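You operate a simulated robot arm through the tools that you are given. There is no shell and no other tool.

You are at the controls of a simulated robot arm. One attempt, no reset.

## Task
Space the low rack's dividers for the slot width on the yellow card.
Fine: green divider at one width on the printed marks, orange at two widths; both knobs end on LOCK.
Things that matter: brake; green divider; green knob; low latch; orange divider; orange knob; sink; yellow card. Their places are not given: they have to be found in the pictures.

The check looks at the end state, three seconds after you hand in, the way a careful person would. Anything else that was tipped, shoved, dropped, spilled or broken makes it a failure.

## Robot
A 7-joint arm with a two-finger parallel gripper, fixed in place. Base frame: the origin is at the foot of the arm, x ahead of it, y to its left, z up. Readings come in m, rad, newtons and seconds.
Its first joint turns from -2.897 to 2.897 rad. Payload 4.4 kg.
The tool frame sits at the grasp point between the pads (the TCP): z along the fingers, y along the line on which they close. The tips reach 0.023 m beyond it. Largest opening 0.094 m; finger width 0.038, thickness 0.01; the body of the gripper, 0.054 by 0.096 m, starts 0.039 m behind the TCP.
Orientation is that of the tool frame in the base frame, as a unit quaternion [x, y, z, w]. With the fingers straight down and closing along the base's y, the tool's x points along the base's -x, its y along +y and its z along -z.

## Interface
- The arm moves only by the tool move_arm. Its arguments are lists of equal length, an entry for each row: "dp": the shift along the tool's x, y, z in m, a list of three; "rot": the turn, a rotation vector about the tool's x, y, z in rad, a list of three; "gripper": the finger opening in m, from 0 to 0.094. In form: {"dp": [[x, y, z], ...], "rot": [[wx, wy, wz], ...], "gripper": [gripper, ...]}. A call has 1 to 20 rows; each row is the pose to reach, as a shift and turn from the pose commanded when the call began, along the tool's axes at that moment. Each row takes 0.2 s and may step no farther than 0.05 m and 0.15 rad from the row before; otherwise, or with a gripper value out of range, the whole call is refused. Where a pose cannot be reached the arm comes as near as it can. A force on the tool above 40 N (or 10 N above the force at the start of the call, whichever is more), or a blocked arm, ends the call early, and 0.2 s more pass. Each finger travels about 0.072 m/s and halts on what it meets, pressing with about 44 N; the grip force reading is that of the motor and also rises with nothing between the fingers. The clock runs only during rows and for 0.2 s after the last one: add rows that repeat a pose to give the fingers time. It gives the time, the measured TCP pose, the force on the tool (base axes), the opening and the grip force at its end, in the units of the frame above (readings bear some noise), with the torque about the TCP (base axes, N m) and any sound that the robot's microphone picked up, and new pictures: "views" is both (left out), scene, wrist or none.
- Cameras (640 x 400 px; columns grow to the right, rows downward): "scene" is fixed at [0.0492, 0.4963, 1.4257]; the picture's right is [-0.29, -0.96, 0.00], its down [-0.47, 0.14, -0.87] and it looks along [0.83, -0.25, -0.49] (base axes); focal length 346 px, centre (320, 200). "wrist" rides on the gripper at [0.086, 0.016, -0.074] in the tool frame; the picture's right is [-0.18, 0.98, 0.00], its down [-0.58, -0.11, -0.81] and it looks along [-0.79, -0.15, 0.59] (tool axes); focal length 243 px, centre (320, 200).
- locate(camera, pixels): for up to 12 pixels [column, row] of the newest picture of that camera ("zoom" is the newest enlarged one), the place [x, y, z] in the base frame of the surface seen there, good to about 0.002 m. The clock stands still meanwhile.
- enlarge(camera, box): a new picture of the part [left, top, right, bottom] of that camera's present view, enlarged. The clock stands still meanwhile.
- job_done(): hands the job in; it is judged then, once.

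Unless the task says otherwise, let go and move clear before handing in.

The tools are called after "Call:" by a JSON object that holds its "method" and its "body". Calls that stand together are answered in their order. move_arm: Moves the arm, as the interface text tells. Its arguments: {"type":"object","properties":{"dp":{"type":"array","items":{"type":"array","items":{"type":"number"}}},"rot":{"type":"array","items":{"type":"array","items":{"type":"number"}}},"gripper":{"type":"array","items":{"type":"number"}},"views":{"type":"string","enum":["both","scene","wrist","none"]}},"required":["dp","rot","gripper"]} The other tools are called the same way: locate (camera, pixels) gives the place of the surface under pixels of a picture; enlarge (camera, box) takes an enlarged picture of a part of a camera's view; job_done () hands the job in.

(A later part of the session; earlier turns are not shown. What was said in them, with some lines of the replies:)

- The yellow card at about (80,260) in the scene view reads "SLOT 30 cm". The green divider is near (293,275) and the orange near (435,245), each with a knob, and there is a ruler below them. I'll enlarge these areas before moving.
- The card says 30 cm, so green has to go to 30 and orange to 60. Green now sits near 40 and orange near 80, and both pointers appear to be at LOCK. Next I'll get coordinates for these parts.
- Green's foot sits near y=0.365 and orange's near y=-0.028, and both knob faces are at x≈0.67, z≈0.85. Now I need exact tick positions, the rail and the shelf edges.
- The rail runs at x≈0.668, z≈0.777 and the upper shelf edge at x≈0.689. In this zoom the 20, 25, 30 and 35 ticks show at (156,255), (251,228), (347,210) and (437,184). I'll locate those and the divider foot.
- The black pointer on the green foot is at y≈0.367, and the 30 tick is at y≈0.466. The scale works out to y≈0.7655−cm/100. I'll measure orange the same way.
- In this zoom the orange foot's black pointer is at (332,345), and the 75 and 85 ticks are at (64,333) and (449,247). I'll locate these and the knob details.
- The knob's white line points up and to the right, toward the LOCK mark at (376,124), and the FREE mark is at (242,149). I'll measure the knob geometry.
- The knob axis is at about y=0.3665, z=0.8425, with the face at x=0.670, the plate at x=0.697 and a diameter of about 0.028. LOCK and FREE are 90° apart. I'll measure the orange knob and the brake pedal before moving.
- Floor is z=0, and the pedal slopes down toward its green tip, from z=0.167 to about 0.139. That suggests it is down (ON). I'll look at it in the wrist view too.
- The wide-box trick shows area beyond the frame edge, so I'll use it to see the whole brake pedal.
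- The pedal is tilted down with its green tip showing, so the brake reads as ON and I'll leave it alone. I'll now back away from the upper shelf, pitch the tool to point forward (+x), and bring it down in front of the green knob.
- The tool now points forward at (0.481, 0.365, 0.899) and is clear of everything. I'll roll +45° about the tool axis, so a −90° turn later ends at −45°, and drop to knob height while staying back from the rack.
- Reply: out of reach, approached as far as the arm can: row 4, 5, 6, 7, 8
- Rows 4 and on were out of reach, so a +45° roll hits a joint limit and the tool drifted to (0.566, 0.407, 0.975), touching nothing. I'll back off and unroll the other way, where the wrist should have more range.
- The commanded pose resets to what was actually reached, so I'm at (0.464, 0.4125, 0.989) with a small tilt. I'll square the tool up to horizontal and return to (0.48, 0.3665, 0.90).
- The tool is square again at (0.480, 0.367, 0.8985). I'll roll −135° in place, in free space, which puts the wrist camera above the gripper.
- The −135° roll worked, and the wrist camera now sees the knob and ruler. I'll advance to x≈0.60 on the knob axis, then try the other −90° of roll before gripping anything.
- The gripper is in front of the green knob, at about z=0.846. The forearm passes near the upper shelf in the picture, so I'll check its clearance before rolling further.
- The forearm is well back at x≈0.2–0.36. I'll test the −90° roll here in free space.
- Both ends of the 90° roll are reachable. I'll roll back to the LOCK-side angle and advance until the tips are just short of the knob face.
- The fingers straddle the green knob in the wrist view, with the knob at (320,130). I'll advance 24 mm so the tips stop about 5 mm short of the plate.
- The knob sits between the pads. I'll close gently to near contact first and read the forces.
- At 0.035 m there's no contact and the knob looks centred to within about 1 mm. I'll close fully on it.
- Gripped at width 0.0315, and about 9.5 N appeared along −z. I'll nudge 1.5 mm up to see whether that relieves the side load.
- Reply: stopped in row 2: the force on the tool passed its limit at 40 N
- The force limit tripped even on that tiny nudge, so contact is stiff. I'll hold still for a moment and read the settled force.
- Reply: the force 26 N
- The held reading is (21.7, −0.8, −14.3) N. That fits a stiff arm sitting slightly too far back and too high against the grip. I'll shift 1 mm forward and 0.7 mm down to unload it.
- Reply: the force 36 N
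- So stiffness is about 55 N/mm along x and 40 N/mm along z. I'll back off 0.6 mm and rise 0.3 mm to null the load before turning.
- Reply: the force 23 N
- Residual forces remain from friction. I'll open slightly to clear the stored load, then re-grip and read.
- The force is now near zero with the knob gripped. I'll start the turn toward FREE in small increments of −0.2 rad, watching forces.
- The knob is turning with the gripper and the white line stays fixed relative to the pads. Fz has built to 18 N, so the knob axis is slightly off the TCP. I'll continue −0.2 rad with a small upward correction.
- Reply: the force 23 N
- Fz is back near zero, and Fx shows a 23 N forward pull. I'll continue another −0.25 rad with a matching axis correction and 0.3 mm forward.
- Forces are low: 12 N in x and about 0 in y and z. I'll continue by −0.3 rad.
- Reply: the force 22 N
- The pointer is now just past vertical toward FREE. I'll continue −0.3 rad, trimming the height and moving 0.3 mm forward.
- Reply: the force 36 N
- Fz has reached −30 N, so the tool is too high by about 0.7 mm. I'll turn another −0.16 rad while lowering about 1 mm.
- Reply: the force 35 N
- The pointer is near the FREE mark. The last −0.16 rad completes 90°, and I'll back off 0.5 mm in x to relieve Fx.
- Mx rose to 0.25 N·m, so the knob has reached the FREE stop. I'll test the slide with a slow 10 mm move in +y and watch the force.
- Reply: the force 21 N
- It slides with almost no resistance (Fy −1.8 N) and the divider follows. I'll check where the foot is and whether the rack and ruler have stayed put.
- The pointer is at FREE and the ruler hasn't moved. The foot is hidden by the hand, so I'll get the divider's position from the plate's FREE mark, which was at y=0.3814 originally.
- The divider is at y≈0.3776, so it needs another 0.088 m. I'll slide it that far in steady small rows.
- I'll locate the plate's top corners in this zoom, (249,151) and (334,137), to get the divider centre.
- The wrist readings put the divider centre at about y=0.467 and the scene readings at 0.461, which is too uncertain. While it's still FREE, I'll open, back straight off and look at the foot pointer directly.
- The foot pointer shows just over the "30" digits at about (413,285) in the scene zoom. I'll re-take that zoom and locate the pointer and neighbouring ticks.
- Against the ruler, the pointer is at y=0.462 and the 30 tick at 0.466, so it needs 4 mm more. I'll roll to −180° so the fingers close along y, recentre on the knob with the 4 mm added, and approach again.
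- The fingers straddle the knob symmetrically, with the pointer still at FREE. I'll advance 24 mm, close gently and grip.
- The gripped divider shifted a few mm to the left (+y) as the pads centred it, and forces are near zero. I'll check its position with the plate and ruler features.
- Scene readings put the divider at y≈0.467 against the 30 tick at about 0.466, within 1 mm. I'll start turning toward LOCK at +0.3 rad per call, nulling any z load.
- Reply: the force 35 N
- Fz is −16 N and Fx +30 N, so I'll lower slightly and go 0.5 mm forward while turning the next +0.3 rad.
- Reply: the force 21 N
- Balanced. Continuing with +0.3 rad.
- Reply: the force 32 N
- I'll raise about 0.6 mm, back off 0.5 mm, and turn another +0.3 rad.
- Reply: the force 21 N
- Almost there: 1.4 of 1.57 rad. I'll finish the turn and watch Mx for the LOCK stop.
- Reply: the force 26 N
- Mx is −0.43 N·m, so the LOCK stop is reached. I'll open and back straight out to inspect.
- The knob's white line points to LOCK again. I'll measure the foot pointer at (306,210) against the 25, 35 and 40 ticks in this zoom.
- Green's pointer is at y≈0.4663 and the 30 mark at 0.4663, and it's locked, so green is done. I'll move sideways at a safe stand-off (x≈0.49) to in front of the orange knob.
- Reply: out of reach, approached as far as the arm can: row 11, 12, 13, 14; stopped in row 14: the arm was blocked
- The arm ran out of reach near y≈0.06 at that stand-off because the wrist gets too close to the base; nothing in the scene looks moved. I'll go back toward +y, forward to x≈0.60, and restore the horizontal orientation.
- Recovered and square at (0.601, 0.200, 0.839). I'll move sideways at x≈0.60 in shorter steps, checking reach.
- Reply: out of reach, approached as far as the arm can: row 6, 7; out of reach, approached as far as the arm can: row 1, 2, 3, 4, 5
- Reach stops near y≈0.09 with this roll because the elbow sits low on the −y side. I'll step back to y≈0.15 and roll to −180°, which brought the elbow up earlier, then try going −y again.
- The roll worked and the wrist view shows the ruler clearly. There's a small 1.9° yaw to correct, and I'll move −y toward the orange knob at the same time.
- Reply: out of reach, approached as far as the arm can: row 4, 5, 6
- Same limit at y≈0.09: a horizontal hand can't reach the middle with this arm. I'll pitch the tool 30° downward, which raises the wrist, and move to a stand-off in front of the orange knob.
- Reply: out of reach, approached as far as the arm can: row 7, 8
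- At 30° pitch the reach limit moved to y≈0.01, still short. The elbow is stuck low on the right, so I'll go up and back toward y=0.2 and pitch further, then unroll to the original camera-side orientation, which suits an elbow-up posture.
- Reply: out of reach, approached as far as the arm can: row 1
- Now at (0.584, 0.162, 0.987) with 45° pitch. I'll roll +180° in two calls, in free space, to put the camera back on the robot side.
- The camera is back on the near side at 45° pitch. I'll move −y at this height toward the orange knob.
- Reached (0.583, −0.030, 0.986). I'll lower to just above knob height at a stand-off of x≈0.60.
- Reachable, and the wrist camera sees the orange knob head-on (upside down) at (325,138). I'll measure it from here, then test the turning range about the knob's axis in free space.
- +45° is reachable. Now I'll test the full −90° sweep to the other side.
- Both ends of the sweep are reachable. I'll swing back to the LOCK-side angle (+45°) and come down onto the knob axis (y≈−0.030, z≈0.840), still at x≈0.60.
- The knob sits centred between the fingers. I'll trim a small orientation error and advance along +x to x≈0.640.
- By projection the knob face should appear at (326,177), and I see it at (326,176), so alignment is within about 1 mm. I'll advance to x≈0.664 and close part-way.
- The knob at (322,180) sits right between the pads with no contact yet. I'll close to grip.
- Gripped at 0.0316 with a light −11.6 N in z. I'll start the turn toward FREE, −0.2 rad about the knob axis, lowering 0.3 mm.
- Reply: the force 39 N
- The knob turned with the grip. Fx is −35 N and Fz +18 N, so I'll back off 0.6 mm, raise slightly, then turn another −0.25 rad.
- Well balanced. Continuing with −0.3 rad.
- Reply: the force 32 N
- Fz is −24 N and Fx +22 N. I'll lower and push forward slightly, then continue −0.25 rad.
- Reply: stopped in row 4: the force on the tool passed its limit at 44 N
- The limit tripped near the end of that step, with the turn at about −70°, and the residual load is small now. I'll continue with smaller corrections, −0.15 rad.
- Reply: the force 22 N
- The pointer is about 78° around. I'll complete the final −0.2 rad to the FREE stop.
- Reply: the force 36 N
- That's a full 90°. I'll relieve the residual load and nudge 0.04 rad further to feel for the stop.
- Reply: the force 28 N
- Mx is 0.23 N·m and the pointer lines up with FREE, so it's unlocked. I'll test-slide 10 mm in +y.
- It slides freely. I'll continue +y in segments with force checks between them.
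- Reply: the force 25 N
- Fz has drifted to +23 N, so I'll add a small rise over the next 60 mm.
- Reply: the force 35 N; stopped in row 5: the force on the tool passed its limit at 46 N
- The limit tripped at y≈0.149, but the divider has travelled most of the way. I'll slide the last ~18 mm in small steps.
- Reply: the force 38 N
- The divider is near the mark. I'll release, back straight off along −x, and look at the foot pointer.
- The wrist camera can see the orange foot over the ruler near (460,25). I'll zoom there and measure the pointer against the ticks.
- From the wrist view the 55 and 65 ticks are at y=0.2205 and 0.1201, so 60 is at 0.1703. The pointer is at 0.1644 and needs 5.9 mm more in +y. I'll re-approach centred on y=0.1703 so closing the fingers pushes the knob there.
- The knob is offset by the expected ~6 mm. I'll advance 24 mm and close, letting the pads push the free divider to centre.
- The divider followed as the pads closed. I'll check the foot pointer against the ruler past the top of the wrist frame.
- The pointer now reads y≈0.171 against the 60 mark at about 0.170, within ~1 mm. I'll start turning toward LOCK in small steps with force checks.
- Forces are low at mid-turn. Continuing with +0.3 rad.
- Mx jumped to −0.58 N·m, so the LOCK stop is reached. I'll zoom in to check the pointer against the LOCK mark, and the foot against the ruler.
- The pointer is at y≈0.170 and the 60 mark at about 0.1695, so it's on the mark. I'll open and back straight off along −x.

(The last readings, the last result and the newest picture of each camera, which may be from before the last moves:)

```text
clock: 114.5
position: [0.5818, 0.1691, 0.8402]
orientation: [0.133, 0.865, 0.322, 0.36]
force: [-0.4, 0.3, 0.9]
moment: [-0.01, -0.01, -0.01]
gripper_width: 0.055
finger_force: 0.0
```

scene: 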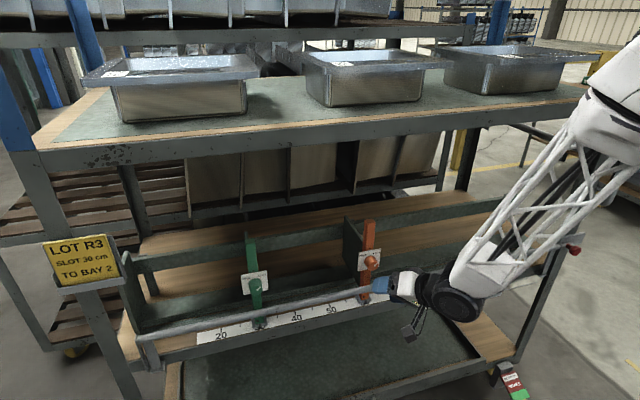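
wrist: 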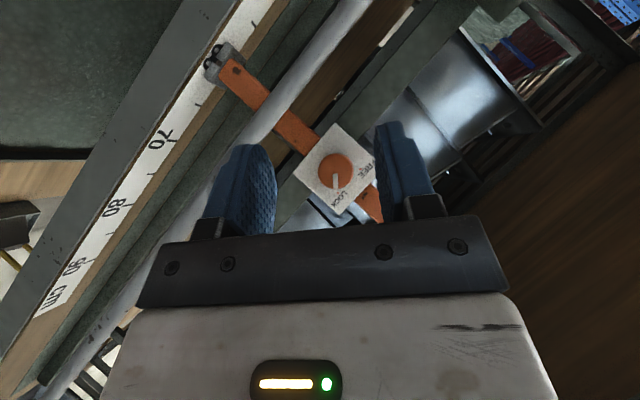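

Released cleanly. I'll inspect the orange knob pointer and foot in the scene view.

Call:
{"method": "enlarge", "body": {"camera": "scene", "box": [346, 244, 394, 274]}}

Call:
{"method": "enlarge", "body": {"camera": "scene", "box": [300, 270, 400, 332]}}

Call:
{"method": "enlarge", "body": {"camera": "wrist", "box": [180, 20, 280, 82]}}

```text
13.33 times, centred on (370, 259) of scene
```

zoom: 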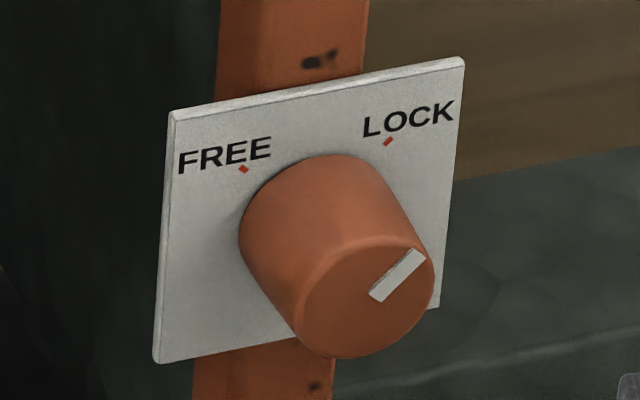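

```text
6.40 times, centred on (350, 301) of scene
```

zoom: 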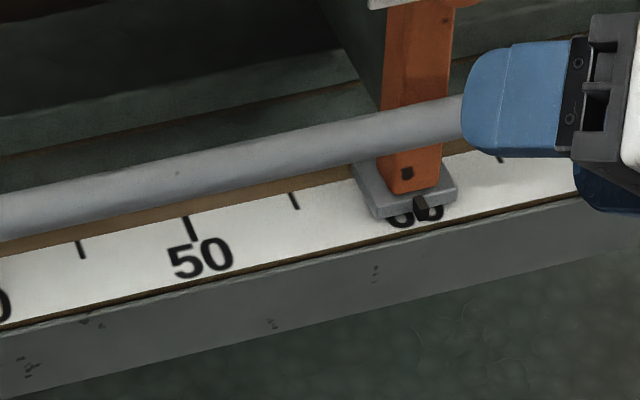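

```text
6.40 times, centred on (230, 51) of wrist
```

zoom: 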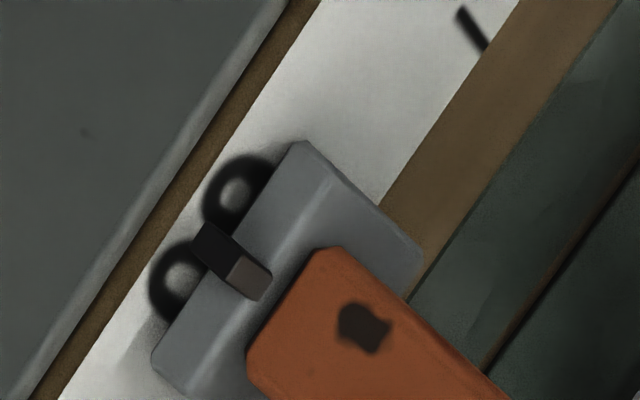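

Both knobs point to LOCK and the orange foot pointer is centred on the 60. I'll measure it now, and then move the arm well clear for a final look.

Call:
{"method": "locate", "body": {"camera": "wrist", "pixels": [[218, 62], [198, 103], [252, 23], [164, 135]]}}

Call:
{"method": "move_arm", "body": {"dp": [[0.008, 0, -0.008], [0.0, 0.016, -0.03], [-0.008, 0.033, -0.053], [-0.017, 0.05, -0.076], [-0.026, 0.066, -0.098], [-0.0377, 0.0984, -0.1225], [-0.0377, 0.0984, -0.1225]], "rot": [[0, 0, 0], [0, 0, 0], [0, 0, 0], [0, 0, 0], [0, 0, 0], [0, 0, 0], [0, 0, 0]], "gripper": [0.055, 0.055, 0.055, 0.055, 0.055, 0.055, 0.055], "views": "both"}}

```text
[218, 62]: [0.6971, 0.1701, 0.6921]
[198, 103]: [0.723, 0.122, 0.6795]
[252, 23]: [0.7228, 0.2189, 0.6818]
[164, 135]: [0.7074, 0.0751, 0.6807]
```

```text
clock: 116.1
position: [0.5212, 0.1714, 0.9907]
orientation: [0.134, 0.865, 0.322, 0.359]
force: [0.2, 0.0, 0.0]
moment: [-0.01, -0.04, 0.03]
gripper_width: 0.0549
finger_force: 0.1
```

scene: 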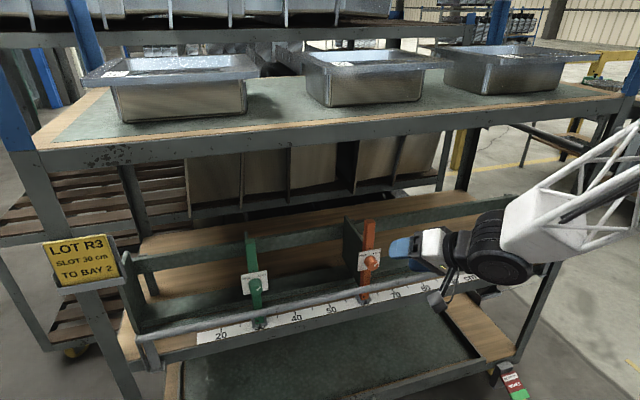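
wrist: 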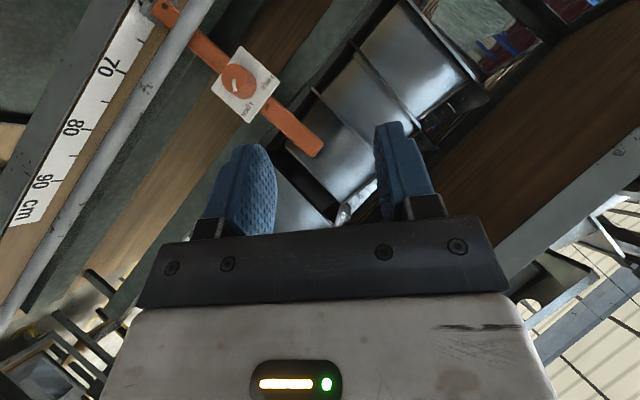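

In the wrist frame, orange's pointer is at 0.1701 and the 60 mark at about 0.1704. With the arm clear, I'll do a final check of both feet, both knobs, the latch and the brake in the scene view.

Call:
{"method": "enlarge", "body": {"camera": "scene", "box": [236, 262, 268, 292]}}

Call:
{"method": "enlarge", "body": {"camera": "scene", "box": [460, 220, 620, 400]}}

Call:
{"method": "enlarge", "body": {"camera": "scene", "box": [320, 275, 416, 335]}}

```text
13.33 times, centred on (252, 277) of scene
```

zoom: 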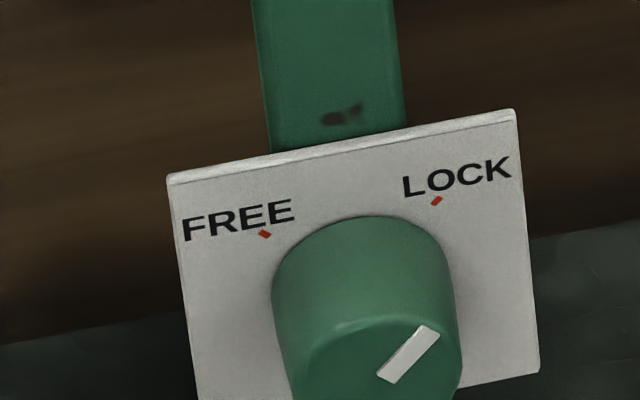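

```text
2.22 times, centred on (540, 310) of scene
```

zoom: 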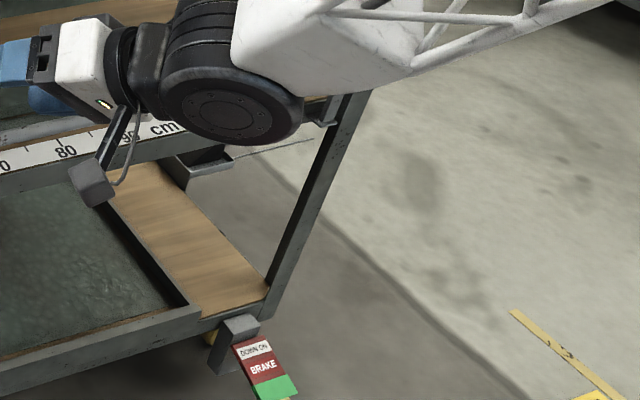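

```text
6.67 times, centred on (368, 305) of scene
```

zoom: 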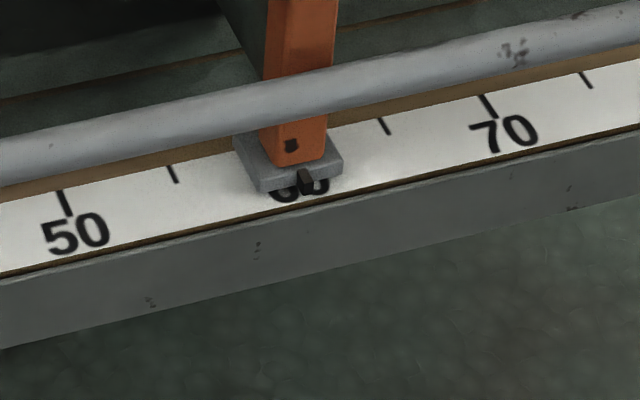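

Call:
{"method": "locate", "body": {"camera": "zoom", "pixels": [[302, 176], [307, 190], [173, 174], [384, 126], [64, 203], [486, 106]]}}

Call:
{"method": "locate", "body": {"camera": "scene", "pixels": [[510, 380], [517, 395], [503, 375], [254, 284], [371, 262]]}}

```text
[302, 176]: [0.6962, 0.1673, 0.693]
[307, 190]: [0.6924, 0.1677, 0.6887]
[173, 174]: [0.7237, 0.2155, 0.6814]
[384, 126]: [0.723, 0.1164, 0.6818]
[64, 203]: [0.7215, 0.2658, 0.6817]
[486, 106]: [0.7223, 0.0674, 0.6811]
```

```text
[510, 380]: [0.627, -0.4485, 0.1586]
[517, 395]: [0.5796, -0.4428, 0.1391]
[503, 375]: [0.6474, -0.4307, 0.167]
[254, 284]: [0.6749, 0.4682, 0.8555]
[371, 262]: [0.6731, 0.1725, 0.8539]
```

Orange's pointer is at 0.1675 in the scene frame against a 60 mark at about 0.1663, about 1 mm off, and green is within 0.5 mm. The brake is unchanged. I'll raise the arm a bit more so I can see the latch and confirm nothing else moved.

Call:
{"method": "move_arm", "body": {"dp": [[-0.008, 0.023, -0.008], [-0.016, 0.047, -0.016], [-0.025, 0.07, -0.025], [-0.033, 0.093, -0.033], [-0.041, 0.1165, -0.041], [-0.041, 0.1165, -0.041]], "rot": [[0, 0, 0], [0, 0, 0], [0, 0, 0], [0, 0, 0], [0, 0, 0], [0, 0, 0]], "gripper": [0.055, 0.055, 0.055, 0.055, 0.055, 0.055], "views": "both"}}

```text
clock: 117.5
position: [0.5244, 0.2211, 1.1084]
orientation: [0.135, 0.866, 0.322, 0.359]
force: [0.4, 0.5, 0.0]
moment: [-0.01, 0.02, 0.02]
gripper_width: 0.0549
finger_force: 0.0
```

scene: 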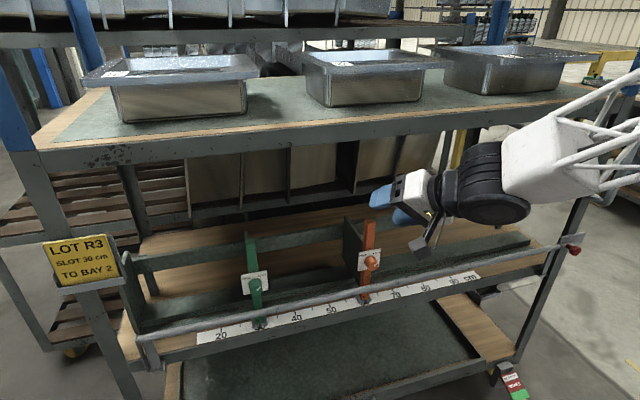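
wrist: 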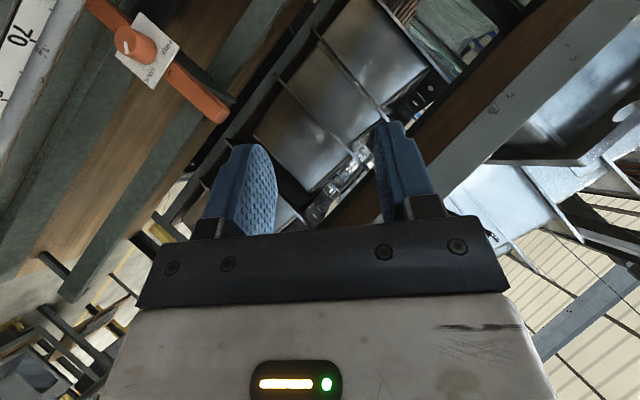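

The final view shows the latch at (575,251), the brake, the card and the trays where they started. Green is on 30 and orange on 60, both knobs point to LOCK, and the gripper is empty and clear, so I'm handing the job in.

Call:
{"method": "job_done", "body": {}}

```text
The job is handed in.
```

The low rack is set for the card's 30 cm slot width, and I've handed the job in. I haven't had a result back from the check.

| Divider | Target mark | Pointer vs mark | Knob |
|---|---|---|---|
| Green | 30 | within about 0.5 mm | LOCK |
| Orange | 60 | about 1 mm off | LOCK |

- **Brake and latch:** I left both alone. The brake pedal was already tilted down ("DOWN ON"), and both were still in place in the final picture.
- **Rest of the cart:** The yellow card and the trays also looked unmoved. I never identified the sink, so I can't say anything about it.
- **Arm stop:** On the way to the orange knob the arm ran out of reach and stopped as blocked. The force reading was near zero and nothing in the scene looked moved.
- **Force limit:** It tripped three times while I was gripping the knobs: once on green, twice on orange. I corrected each time and carried on.
- **Gripper:** It's empty and clear of the rack.
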